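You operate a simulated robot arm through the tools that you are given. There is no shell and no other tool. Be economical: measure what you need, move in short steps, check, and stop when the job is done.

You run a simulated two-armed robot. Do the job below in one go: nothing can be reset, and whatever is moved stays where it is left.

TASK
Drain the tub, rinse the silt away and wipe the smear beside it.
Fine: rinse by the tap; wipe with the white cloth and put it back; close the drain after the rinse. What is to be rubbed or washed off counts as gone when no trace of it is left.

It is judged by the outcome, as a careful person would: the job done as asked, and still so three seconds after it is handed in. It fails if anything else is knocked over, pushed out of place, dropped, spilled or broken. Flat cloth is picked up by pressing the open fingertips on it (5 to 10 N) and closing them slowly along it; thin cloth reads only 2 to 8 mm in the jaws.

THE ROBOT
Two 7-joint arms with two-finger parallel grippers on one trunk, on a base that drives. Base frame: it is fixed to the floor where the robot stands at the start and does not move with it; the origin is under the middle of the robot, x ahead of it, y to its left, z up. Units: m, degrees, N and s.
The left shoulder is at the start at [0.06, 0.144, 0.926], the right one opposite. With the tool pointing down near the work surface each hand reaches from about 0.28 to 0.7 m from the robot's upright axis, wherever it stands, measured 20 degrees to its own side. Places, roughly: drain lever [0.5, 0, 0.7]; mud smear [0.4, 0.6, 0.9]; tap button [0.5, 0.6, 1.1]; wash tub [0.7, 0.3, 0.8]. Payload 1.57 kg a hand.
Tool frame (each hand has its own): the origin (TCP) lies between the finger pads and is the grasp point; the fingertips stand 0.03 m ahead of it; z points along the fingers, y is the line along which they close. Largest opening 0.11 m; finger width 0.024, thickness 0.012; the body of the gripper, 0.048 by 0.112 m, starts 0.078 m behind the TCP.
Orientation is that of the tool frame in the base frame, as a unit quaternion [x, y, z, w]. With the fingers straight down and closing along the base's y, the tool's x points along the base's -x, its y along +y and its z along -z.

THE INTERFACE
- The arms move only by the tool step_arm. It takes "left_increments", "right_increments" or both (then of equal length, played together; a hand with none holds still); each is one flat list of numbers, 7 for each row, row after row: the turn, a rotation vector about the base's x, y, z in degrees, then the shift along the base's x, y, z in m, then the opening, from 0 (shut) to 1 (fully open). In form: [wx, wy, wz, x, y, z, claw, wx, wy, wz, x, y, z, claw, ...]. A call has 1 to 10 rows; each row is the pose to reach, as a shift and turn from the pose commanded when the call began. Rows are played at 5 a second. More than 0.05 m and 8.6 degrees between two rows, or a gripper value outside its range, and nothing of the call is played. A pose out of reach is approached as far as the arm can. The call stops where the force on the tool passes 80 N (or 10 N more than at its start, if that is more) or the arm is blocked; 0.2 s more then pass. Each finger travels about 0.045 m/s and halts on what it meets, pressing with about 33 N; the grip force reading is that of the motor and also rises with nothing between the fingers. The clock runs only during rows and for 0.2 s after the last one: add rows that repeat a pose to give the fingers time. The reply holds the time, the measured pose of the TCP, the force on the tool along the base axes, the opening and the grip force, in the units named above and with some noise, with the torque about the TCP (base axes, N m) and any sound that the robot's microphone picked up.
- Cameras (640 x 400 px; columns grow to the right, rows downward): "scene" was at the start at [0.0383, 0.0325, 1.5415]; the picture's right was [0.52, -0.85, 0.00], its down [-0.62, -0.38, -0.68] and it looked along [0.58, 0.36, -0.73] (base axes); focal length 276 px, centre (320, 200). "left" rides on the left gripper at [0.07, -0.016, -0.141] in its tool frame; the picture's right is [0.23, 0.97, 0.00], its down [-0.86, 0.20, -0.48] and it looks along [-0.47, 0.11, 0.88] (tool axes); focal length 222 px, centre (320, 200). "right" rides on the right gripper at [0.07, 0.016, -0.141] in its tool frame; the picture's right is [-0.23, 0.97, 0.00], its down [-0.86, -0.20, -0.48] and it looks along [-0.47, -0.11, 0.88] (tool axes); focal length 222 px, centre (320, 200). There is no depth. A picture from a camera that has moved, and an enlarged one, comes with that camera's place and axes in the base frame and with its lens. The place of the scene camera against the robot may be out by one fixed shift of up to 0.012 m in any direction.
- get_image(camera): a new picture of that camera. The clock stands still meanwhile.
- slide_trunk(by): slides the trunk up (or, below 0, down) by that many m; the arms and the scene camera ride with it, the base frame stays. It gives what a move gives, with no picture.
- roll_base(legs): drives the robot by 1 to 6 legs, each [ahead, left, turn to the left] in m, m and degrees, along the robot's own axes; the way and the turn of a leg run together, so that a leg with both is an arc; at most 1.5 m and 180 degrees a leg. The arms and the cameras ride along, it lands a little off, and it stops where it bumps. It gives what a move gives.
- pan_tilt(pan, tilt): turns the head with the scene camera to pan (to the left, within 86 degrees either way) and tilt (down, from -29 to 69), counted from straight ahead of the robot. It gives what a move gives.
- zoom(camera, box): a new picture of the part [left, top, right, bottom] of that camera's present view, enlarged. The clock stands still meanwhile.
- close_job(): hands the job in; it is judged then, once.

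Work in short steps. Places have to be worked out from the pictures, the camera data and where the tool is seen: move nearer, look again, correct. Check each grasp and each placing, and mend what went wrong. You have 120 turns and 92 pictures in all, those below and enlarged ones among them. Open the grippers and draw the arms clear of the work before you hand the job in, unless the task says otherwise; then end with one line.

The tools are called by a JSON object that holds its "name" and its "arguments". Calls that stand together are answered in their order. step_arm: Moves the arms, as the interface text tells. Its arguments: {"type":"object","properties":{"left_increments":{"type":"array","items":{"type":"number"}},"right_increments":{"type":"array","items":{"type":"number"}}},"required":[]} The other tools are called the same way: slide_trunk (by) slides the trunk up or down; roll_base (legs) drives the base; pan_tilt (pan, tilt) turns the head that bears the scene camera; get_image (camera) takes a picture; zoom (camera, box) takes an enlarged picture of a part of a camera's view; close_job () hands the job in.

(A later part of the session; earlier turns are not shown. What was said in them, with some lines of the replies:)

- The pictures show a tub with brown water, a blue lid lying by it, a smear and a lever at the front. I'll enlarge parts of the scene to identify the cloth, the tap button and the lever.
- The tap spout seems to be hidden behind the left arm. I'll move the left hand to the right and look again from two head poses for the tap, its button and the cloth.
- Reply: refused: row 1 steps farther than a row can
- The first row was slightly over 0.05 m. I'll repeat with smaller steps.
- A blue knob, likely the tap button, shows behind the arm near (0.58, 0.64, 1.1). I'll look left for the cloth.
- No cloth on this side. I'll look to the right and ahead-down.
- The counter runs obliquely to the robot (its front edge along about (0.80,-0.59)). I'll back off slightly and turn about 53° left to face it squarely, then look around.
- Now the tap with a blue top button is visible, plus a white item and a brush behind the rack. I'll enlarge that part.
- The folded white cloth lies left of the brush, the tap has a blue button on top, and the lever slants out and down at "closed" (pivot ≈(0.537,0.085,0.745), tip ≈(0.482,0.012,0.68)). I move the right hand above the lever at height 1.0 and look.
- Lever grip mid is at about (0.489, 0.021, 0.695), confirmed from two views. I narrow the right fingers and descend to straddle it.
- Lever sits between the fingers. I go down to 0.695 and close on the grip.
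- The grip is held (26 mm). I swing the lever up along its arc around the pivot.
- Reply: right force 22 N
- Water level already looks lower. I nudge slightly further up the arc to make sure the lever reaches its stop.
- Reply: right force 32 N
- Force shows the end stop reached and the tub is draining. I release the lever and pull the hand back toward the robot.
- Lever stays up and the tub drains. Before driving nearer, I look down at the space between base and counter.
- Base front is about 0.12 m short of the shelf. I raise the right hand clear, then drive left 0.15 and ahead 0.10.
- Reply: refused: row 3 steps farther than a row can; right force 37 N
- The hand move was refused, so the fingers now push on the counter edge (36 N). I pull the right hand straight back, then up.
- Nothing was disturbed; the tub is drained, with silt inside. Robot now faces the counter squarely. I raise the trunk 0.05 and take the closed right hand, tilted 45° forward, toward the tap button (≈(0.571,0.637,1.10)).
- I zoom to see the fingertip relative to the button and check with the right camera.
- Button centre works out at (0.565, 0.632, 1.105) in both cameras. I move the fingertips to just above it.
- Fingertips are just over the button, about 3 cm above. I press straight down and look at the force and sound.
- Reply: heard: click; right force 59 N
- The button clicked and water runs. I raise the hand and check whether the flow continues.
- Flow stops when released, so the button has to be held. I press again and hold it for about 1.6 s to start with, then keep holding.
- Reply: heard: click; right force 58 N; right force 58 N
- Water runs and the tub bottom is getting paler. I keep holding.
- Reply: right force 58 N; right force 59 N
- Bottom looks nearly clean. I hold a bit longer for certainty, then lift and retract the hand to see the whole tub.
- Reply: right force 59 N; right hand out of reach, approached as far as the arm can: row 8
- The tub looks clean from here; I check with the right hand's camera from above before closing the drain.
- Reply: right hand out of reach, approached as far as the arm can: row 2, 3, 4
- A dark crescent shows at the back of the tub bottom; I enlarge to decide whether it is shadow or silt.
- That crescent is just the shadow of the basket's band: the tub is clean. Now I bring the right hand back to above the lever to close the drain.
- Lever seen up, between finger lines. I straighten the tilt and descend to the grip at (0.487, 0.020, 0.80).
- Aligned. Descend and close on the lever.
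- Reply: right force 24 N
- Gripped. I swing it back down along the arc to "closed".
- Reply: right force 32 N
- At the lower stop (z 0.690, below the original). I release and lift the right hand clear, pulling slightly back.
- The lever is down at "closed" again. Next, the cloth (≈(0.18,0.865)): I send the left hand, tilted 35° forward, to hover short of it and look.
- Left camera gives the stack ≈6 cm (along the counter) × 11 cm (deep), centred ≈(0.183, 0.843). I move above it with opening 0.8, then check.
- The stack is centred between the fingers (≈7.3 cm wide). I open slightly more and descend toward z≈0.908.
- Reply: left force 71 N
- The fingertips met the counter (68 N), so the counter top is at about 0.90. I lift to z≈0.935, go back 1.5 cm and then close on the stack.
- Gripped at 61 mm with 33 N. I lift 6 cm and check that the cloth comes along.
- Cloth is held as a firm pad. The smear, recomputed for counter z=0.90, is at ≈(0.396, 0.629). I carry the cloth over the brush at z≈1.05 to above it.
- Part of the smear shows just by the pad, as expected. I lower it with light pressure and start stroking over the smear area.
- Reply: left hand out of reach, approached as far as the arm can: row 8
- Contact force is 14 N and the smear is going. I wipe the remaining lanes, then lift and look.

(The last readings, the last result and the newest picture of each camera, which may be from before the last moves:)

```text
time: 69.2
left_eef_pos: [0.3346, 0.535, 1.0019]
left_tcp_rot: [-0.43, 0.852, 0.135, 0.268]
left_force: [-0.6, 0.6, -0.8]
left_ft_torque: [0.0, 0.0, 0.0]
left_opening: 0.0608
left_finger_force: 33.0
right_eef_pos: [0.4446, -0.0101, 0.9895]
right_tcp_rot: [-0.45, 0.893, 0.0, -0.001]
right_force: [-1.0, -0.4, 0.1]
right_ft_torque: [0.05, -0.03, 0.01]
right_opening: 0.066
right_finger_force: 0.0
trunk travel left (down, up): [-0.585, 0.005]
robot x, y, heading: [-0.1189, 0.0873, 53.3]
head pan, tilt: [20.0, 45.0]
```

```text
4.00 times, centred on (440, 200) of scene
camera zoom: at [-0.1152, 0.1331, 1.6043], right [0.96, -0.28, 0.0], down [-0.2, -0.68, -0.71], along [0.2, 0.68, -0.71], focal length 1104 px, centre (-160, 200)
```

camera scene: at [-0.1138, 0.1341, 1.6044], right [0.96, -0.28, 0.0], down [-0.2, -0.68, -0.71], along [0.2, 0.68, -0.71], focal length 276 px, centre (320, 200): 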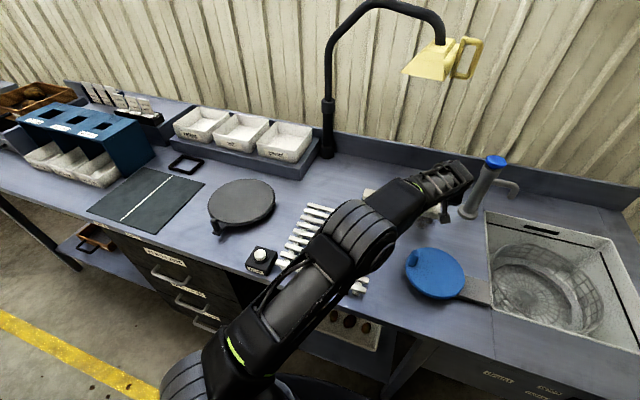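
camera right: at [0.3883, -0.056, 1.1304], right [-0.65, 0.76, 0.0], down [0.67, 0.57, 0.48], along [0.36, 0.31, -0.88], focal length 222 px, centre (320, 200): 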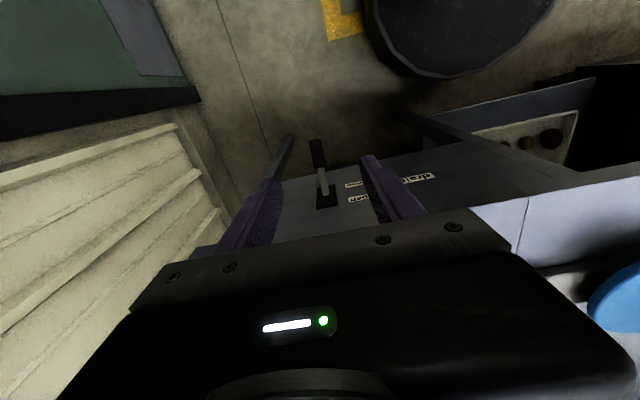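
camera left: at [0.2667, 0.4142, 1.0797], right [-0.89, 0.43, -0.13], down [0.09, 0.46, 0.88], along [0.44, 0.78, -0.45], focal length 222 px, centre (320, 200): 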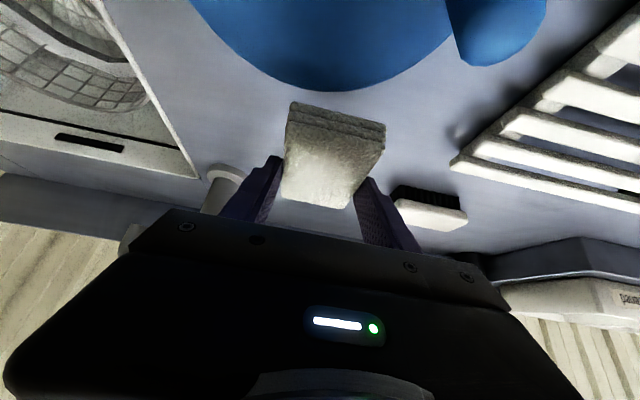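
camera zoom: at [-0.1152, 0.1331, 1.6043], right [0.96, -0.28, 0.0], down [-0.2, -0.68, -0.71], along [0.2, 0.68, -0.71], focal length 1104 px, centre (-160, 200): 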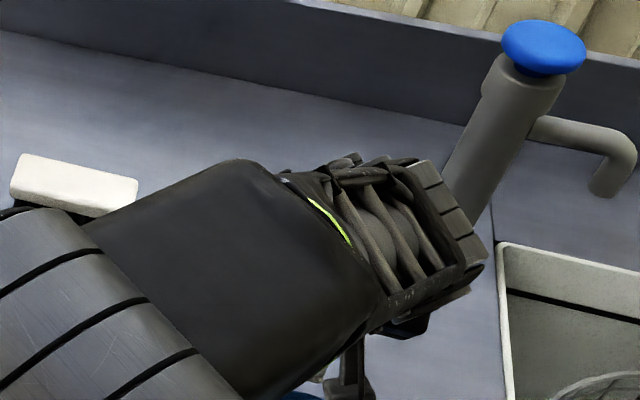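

The arm hides the spot. I carry the cloth back to above its home place (z≈1.05), then inspect the smear area.

{"name": "step_arm", "arguments": {"left_increments": [0, 0, 0, 0, 0, 0.045, 0.3, 0, 0, 0, -0.021, 0.037, 0.055, 0.3, 0, 0, 0, -0.041, 0.073, 0.055, 0.3, 0, 0, 0, -0.062, 0.11, 0.055, 0.3, 0, 0, 0, -0.082, 0.147, 0.055, 0.3, 0, 0, 0, -0.103, 0.183, 0.055, 0.3, 0, 0, 0, -0.123, 0.22, 0.055, 0.3, 0, 0, 0, -0.144, 0.256, 0.055, 0.3, 0, 0, 0, -0.164, 0.293, 0.055, 0.3, 0, 0, 0, -0.164, 0.293, 0.055, 0.3]}}

{"name": "zoom", "arguments": {"camera": "scene", "box": [360, 180, 480, 250]}}

{"name": "get_image", "arguments": {"camera": "left"}}

```text
time: 71.4
left_eef_pos: [0.1754, 0.8263, 1.0575]
left_tcp_rot: [-0.43, 0.851, 0.135, 0.268]
left_force: [0.5, 0.9, 0.1]
left_ft_torque: [0.03, 0.03, 0.0]
left_opening: 0.0609
left_finger_force: 33.3
right_eef_pos: [0.4456, -0.0103, 0.9888]
right_tcp_rot: [-0.45, 0.893, 0.001, -0.002]
right_force: [0.0, 0.3, -0.8]
right_ft_torque: [0.03, 0.01, -0.02]
right_opening: 0.0662
right_finger_force: 0.0
trunk travel left (down, up): [-0.585, 0.005]
robot x, y, heading: [-0.1217, 0.0889, 53.6]
head pan, tilt: [20.0, 45.0]
```

```text
5.33 times, centred on (420, 215) of scene
camera zoom: at [-0.114, 0.1336, 1.6044], right [0.96, -0.28, 0.0], down [-0.2, -0.68, -0.71], along [0.2, 0.68, -0.71], focal length 1472 px, centre (-213, 120)
```

zoom: 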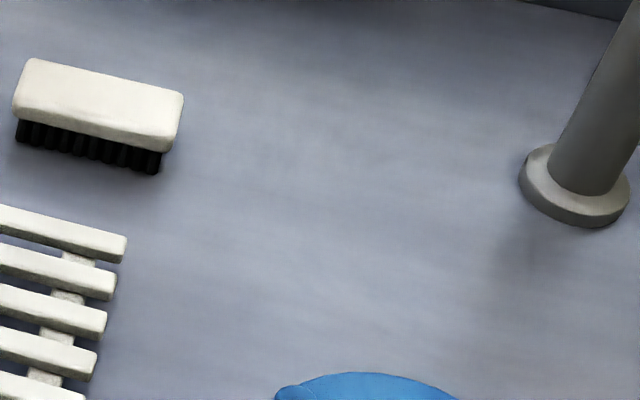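

```text
30 pictures are left
camera left: at [0.1073, 0.7067, 1.135], right [-0.89, 0.43, -0.13], down [0.09, 0.46, 0.88], along [0.44, 0.78, -0.45], focal length 222 px, centre (320, 200)
```

left: 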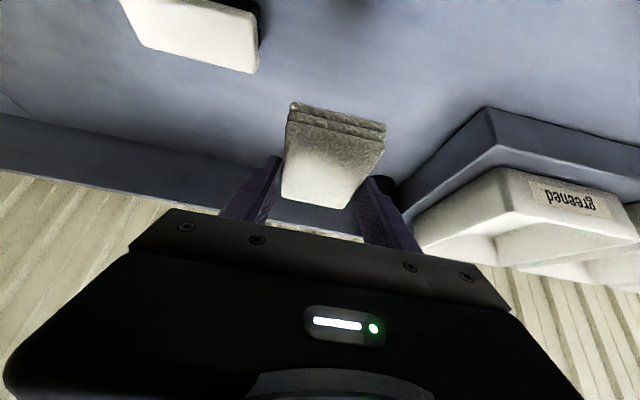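

The smear is gone without trace. I lower the cloth to its original place: target (0.171, 0.828, 0.937).

{"name": "step_arm", "arguments": {"left_increments": [0, 0, 0, -0.005, 0.0015, -0.04, 0.3, 0, 0, 0, -0.005, 0.0015, -0.08, 0.3, 0, 0, 0, -0.005, 0.0015, -0.11, 0.3, 0, 0, 0, -0.005, 0.0015, -0.12, 0.3, 0, 0, 0, -0.005, 0.0015, -0.12, 0.3]}}

{"name": "get_image", "arguments": {"camera": "left"}}

```text
time: 72.6
left_eef_pos: [0.1696, 0.8292, 0.9371]
left_tcp_rot: [-0.43, 0.852, 0.134, 0.268]
left_force: [0.5, -0.2, -0.4]
left_ft_torque: [0.0, -0.01, 0.0]
left_opening: 0.0609
left_finger_force: 33.1
right_eef_pos: [0.4431, -0.0089, 0.9883]
right_tcp_rot: [-0.451, 0.893, 0.001, -0.002]
right_force: [-0.2, 0.2, 0.3]
right_ft_torque: [0.03, 0.01, 0.0]
right_opening: 0.066
right_finger_force: 0.0
trunk travel left (down, up): [-0.585, 0.005]
robot x, y, heading: [-0.1189, 0.0922, 53.7]
head pan, tilt: [20.0, 45.0]
```

```text
29 pictures are left
camera left: at [0.103, 0.7088, 1.015], right [-0.89, 0.43, -0.13], down [0.09, 0.46, 0.88], along [0.44, 0.78, -0.45], focal length 222 px, centre (320, 200)
```

left: 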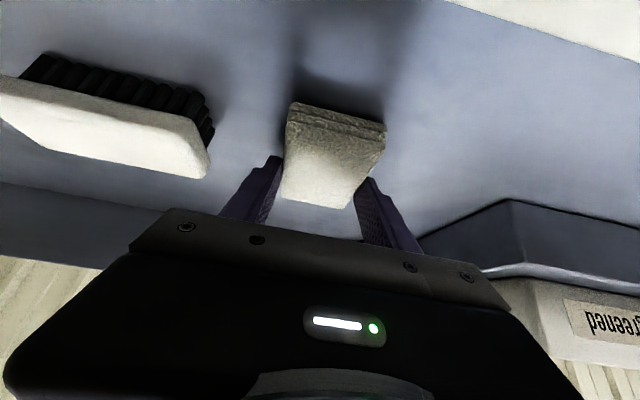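

Same pose as at pick-up. I lower 3 mm to seat it, open slowly, then rise and draw back.

{"name": "step_arm", "arguments": {"left_increments": [0, 0, 0, 0, 0, -0.003, 0.3, 0, 0, 0, 0, 0, -0.003, 0.6, 0, 0, 0, 0, 0, -0.003, 0.75, 0, 0, 0, 0, 0, -0.003, 0.88, 0, 0, 0, 0, 0, -0.003, 0.88, 0, 0, 0, 0, 0, 0.02, 0.88, 0, 0, 0, 0, 0, 0.06, 0.88, 0, 0, 0, -0.01, -0.015, 0.1, 0.88, 0, 0, 0, -0.03, -0.04, 0.13, 0.88, 0, 0, 0, -0.055, -0.07, 0.15, 0.88]}}

{"name": "get_image", "arguments": {"camera": "left"}}

```text
time: 74.8
left_eef_pos: [0.1157, 0.7585, 1.0854]
left_tcp_rot: [-0.43, 0.851, 0.135, 0.269]
left_force: [-0.2, -0.6, -0.3]
left_ft_torque: [0.0, 0.0, -0.03]
left_opening: 0.0965
left_finger_force: 0.0
right_eef_pos: [0.4434, -0.0101, 0.9892]
right_tcp_rot: [-0.45, 0.893, 0.001, 0.0]
right_force: [-0.1, -0.4, -0.1]
right_ft_torque: [0.02, -0.01, 0.04]
right_opening: 0.0661
right_finger_force: 0.0
trunk travel left (down, up): [-0.585, 0.005]
robot x, y, heading: [-0.1184, 0.0855, 53.6]
head pan, tilt: [20.0, 45.0]
```

```text
28 pictures are left
camera left: at [0.0483, 0.637, 1.1636], right [-0.89, 0.43, -0.13], down [0.09, 0.46, 0.88], along [0.44, 0.78, -0.45], focal length 222 px, centre (320, 200)
```

left: 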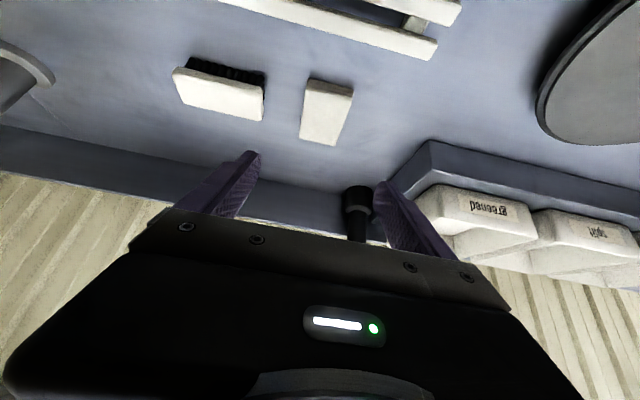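

Cloth is back in place beside the brush. I retract the left arm, untilting it, and open the right gripper, then take a final overview.

{"name": "step_arm", "arguments": {"left_increments": [-3.12, 2.31, 0, -0.026, -0.031, 0.01, 1, -6.24, 4.62, 0, -0.052, -0.062, 0.02, 1, -9.37, 6.93, 0, -0.079, -0.093, 0.03, 1, -12.5, 9.24, 0, -0.105, -0.124, 0.04, 1, -15.6, 11.55, 0, -0.131, -0.156, 0.05, 1, -18.7, 13.87, 0, -0.157, -0.187, 0.06, 1, -21.86, 16.18, 0, -0.184, -0.218, 0.07, 1, -25, 18.5, 0, -0.21, -0.249, 0.075, 1, -28.1, 20.8, 0, -0.236, -0.28, 0.075, 1], "right_increments": [0, 0, 0, 0, 0, 0.02, 0.8, 0, 0, 0, 0, 0, 0.04, 1, 0, 0, 0, 0, 0, 0.06, 1, 0, 0, 0, 0, 0, 0.06, 1, 0, 0, 0, 0, 0, 0.06, 1, 0, 0, 0, 0, 0, 0.06, 1, 0, 0, 0, 0, 0, 0.06, 1, 0, 0, 0, 0, 0, 0.06, 1, 0, 0, 0, 0, 0, 0.06, 1]}}

{"name": "pan_tilt", "arguments": {"pan": 0, "tilt": 48}}

{"name": "get_image", "arguments": {"camera": "scene"}}

{"name": "zoom", "arguments": {"camera": "scene", "box": [200, 100, 520, 300]}}

```text
time: 76.8
left_eef_pos: [-0.1209, 0.477, 1.1633]
left_tcp_rot: [-0.45, 0.893, 0.001, -0.001]
left_force: [0.3, -0.8, 0.3]
left_ft_torque: [0.06, 0.07, -0.01]
left_opening: 0.11
left_finger_force: 0.1
right_eef_pos: [0.4456, -0.0113, 1.0484]
right_tcp_rot: [-0.45, 0.893, 0.001, 0.0]
right_force: [-0.1, 0.2, 0.4]
right_ft_torque: [0.02, 0.02, -0.01]
right_opening: 0.1097
right_finger_force: 0.0
trunk travel left (down, up): [-0.585, 0.005]
robot x, y, heading: [-0.1186, 0.0906, 53.8]
head pan, tilt: [20.0, 45.0]
```

```text
time: 77.6
left_eef_pos: [-0.1199, 0.4796, 1.1625]
left_tcp_rot: [-0.45, 0.893, 0.0, 0.001]
left_force: [0.4, -0.2, 0.1]
left_ft_torque: [0.02, -0.02, 0.0]
left_opening: 0.1098
left_finger_force: 0.0
right_eef_pos: [0.4445, -0.0088, 1.049]
right_tcp_rot: [-0.451, 0.893, 0.0, -0.001]
right_force: [0.4, 0.5, -0.1]
right_ft_torque: [-0.03, -0.01, 0.0]
right_opening: 0.1099
right_finger_force: 0.0
trunk travel left (down, up): [-0.585, 0.005]
robot x, y, heading: [-0.1202, 0.0905, 53.6]
head pan, tilt: [0.0, 48.0]
```

```text
27 pictures are left
camera scene: at [-0.0906, 0.1194, 1.6002], right [0.81, -0.59, 0.0], down [-0.44, -0.6, -0.67], along [0.4, 0.54, -0.74], focal length 276 px, centre (320, 200)
```

scene: 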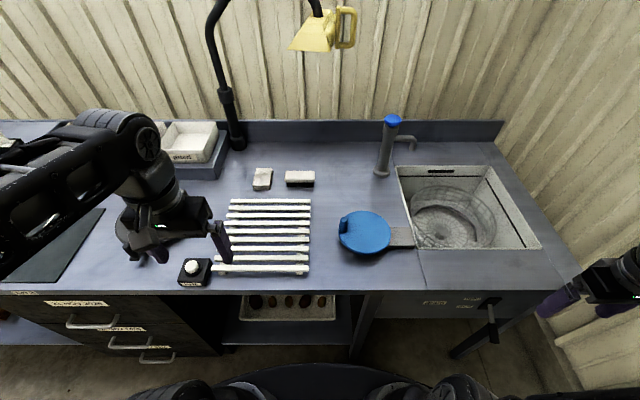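

```text
2.00 times, centred on (360, 200) of scene
camera zoom: at [-0.0906, 0.1194, 1.6002], right [0.81, -0.59, 0.0], down [-0.44, -0.6, -0.67], along [0.4, 0.54, -0.74], focal length 552 px, centre (240, 200)
```

zoom: 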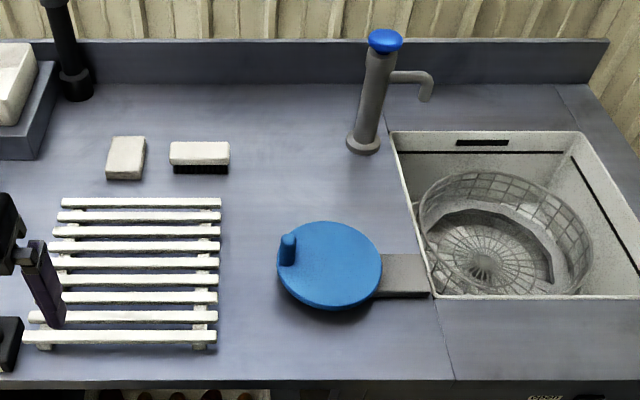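

All looks in order; a last close look at the tub bottom and the lever.

{"name": "zoom", "arguments": {"camera": "scene", "box": [395, 160, 545, 255]}}

{"name": "zoom", "arguments": {"camera": "scene", "box": [400, 280, 540, 370]}}

```text
4.21 times, centred on (470, 208) of scene
camera zoom: at [-0.0906, 0.1194, 1.6002], right [0.81, -0.59, 0.0], down [-0.44, -0.6, -0.67], along [0.4, 0.54, -0.74], focal length 1162 px, centre (-312, 168)
```

zoom: 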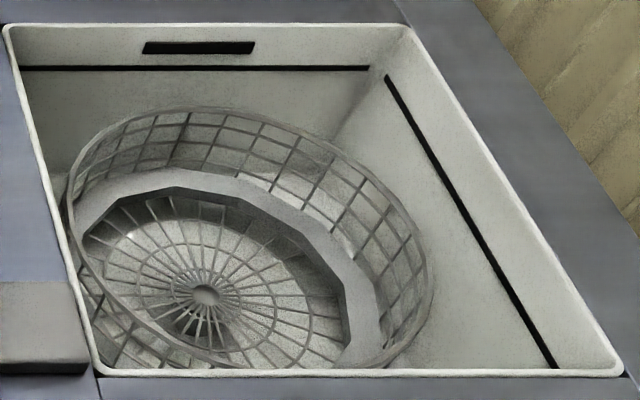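

```text
4.44 times, centred on (470, 325) of scene
camera zoom: at [-0.0906, 0.1194, 1.6002], right [0.81, -0.59, 0.0], down [-0.44, -0.6, -0.67], along [0.4, 0.54, -0.74], focal length 1226 px, centre (-347, -356)
```

zoom: 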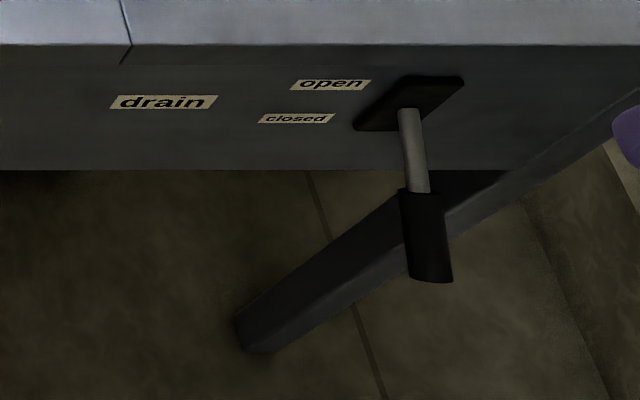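

The tub is empty and clean, the lever is at closed, the smear is gone, and the cloth is back. The arms are clear and the grippers open, so I hand in.

{"name": "close_job", "arguments": {}}

```text
The job is handed in.
```

The tub is drained and rinsed clean, the drain is closed again, the smear is wiped off with no trace left, and the white cloth is back in its place.
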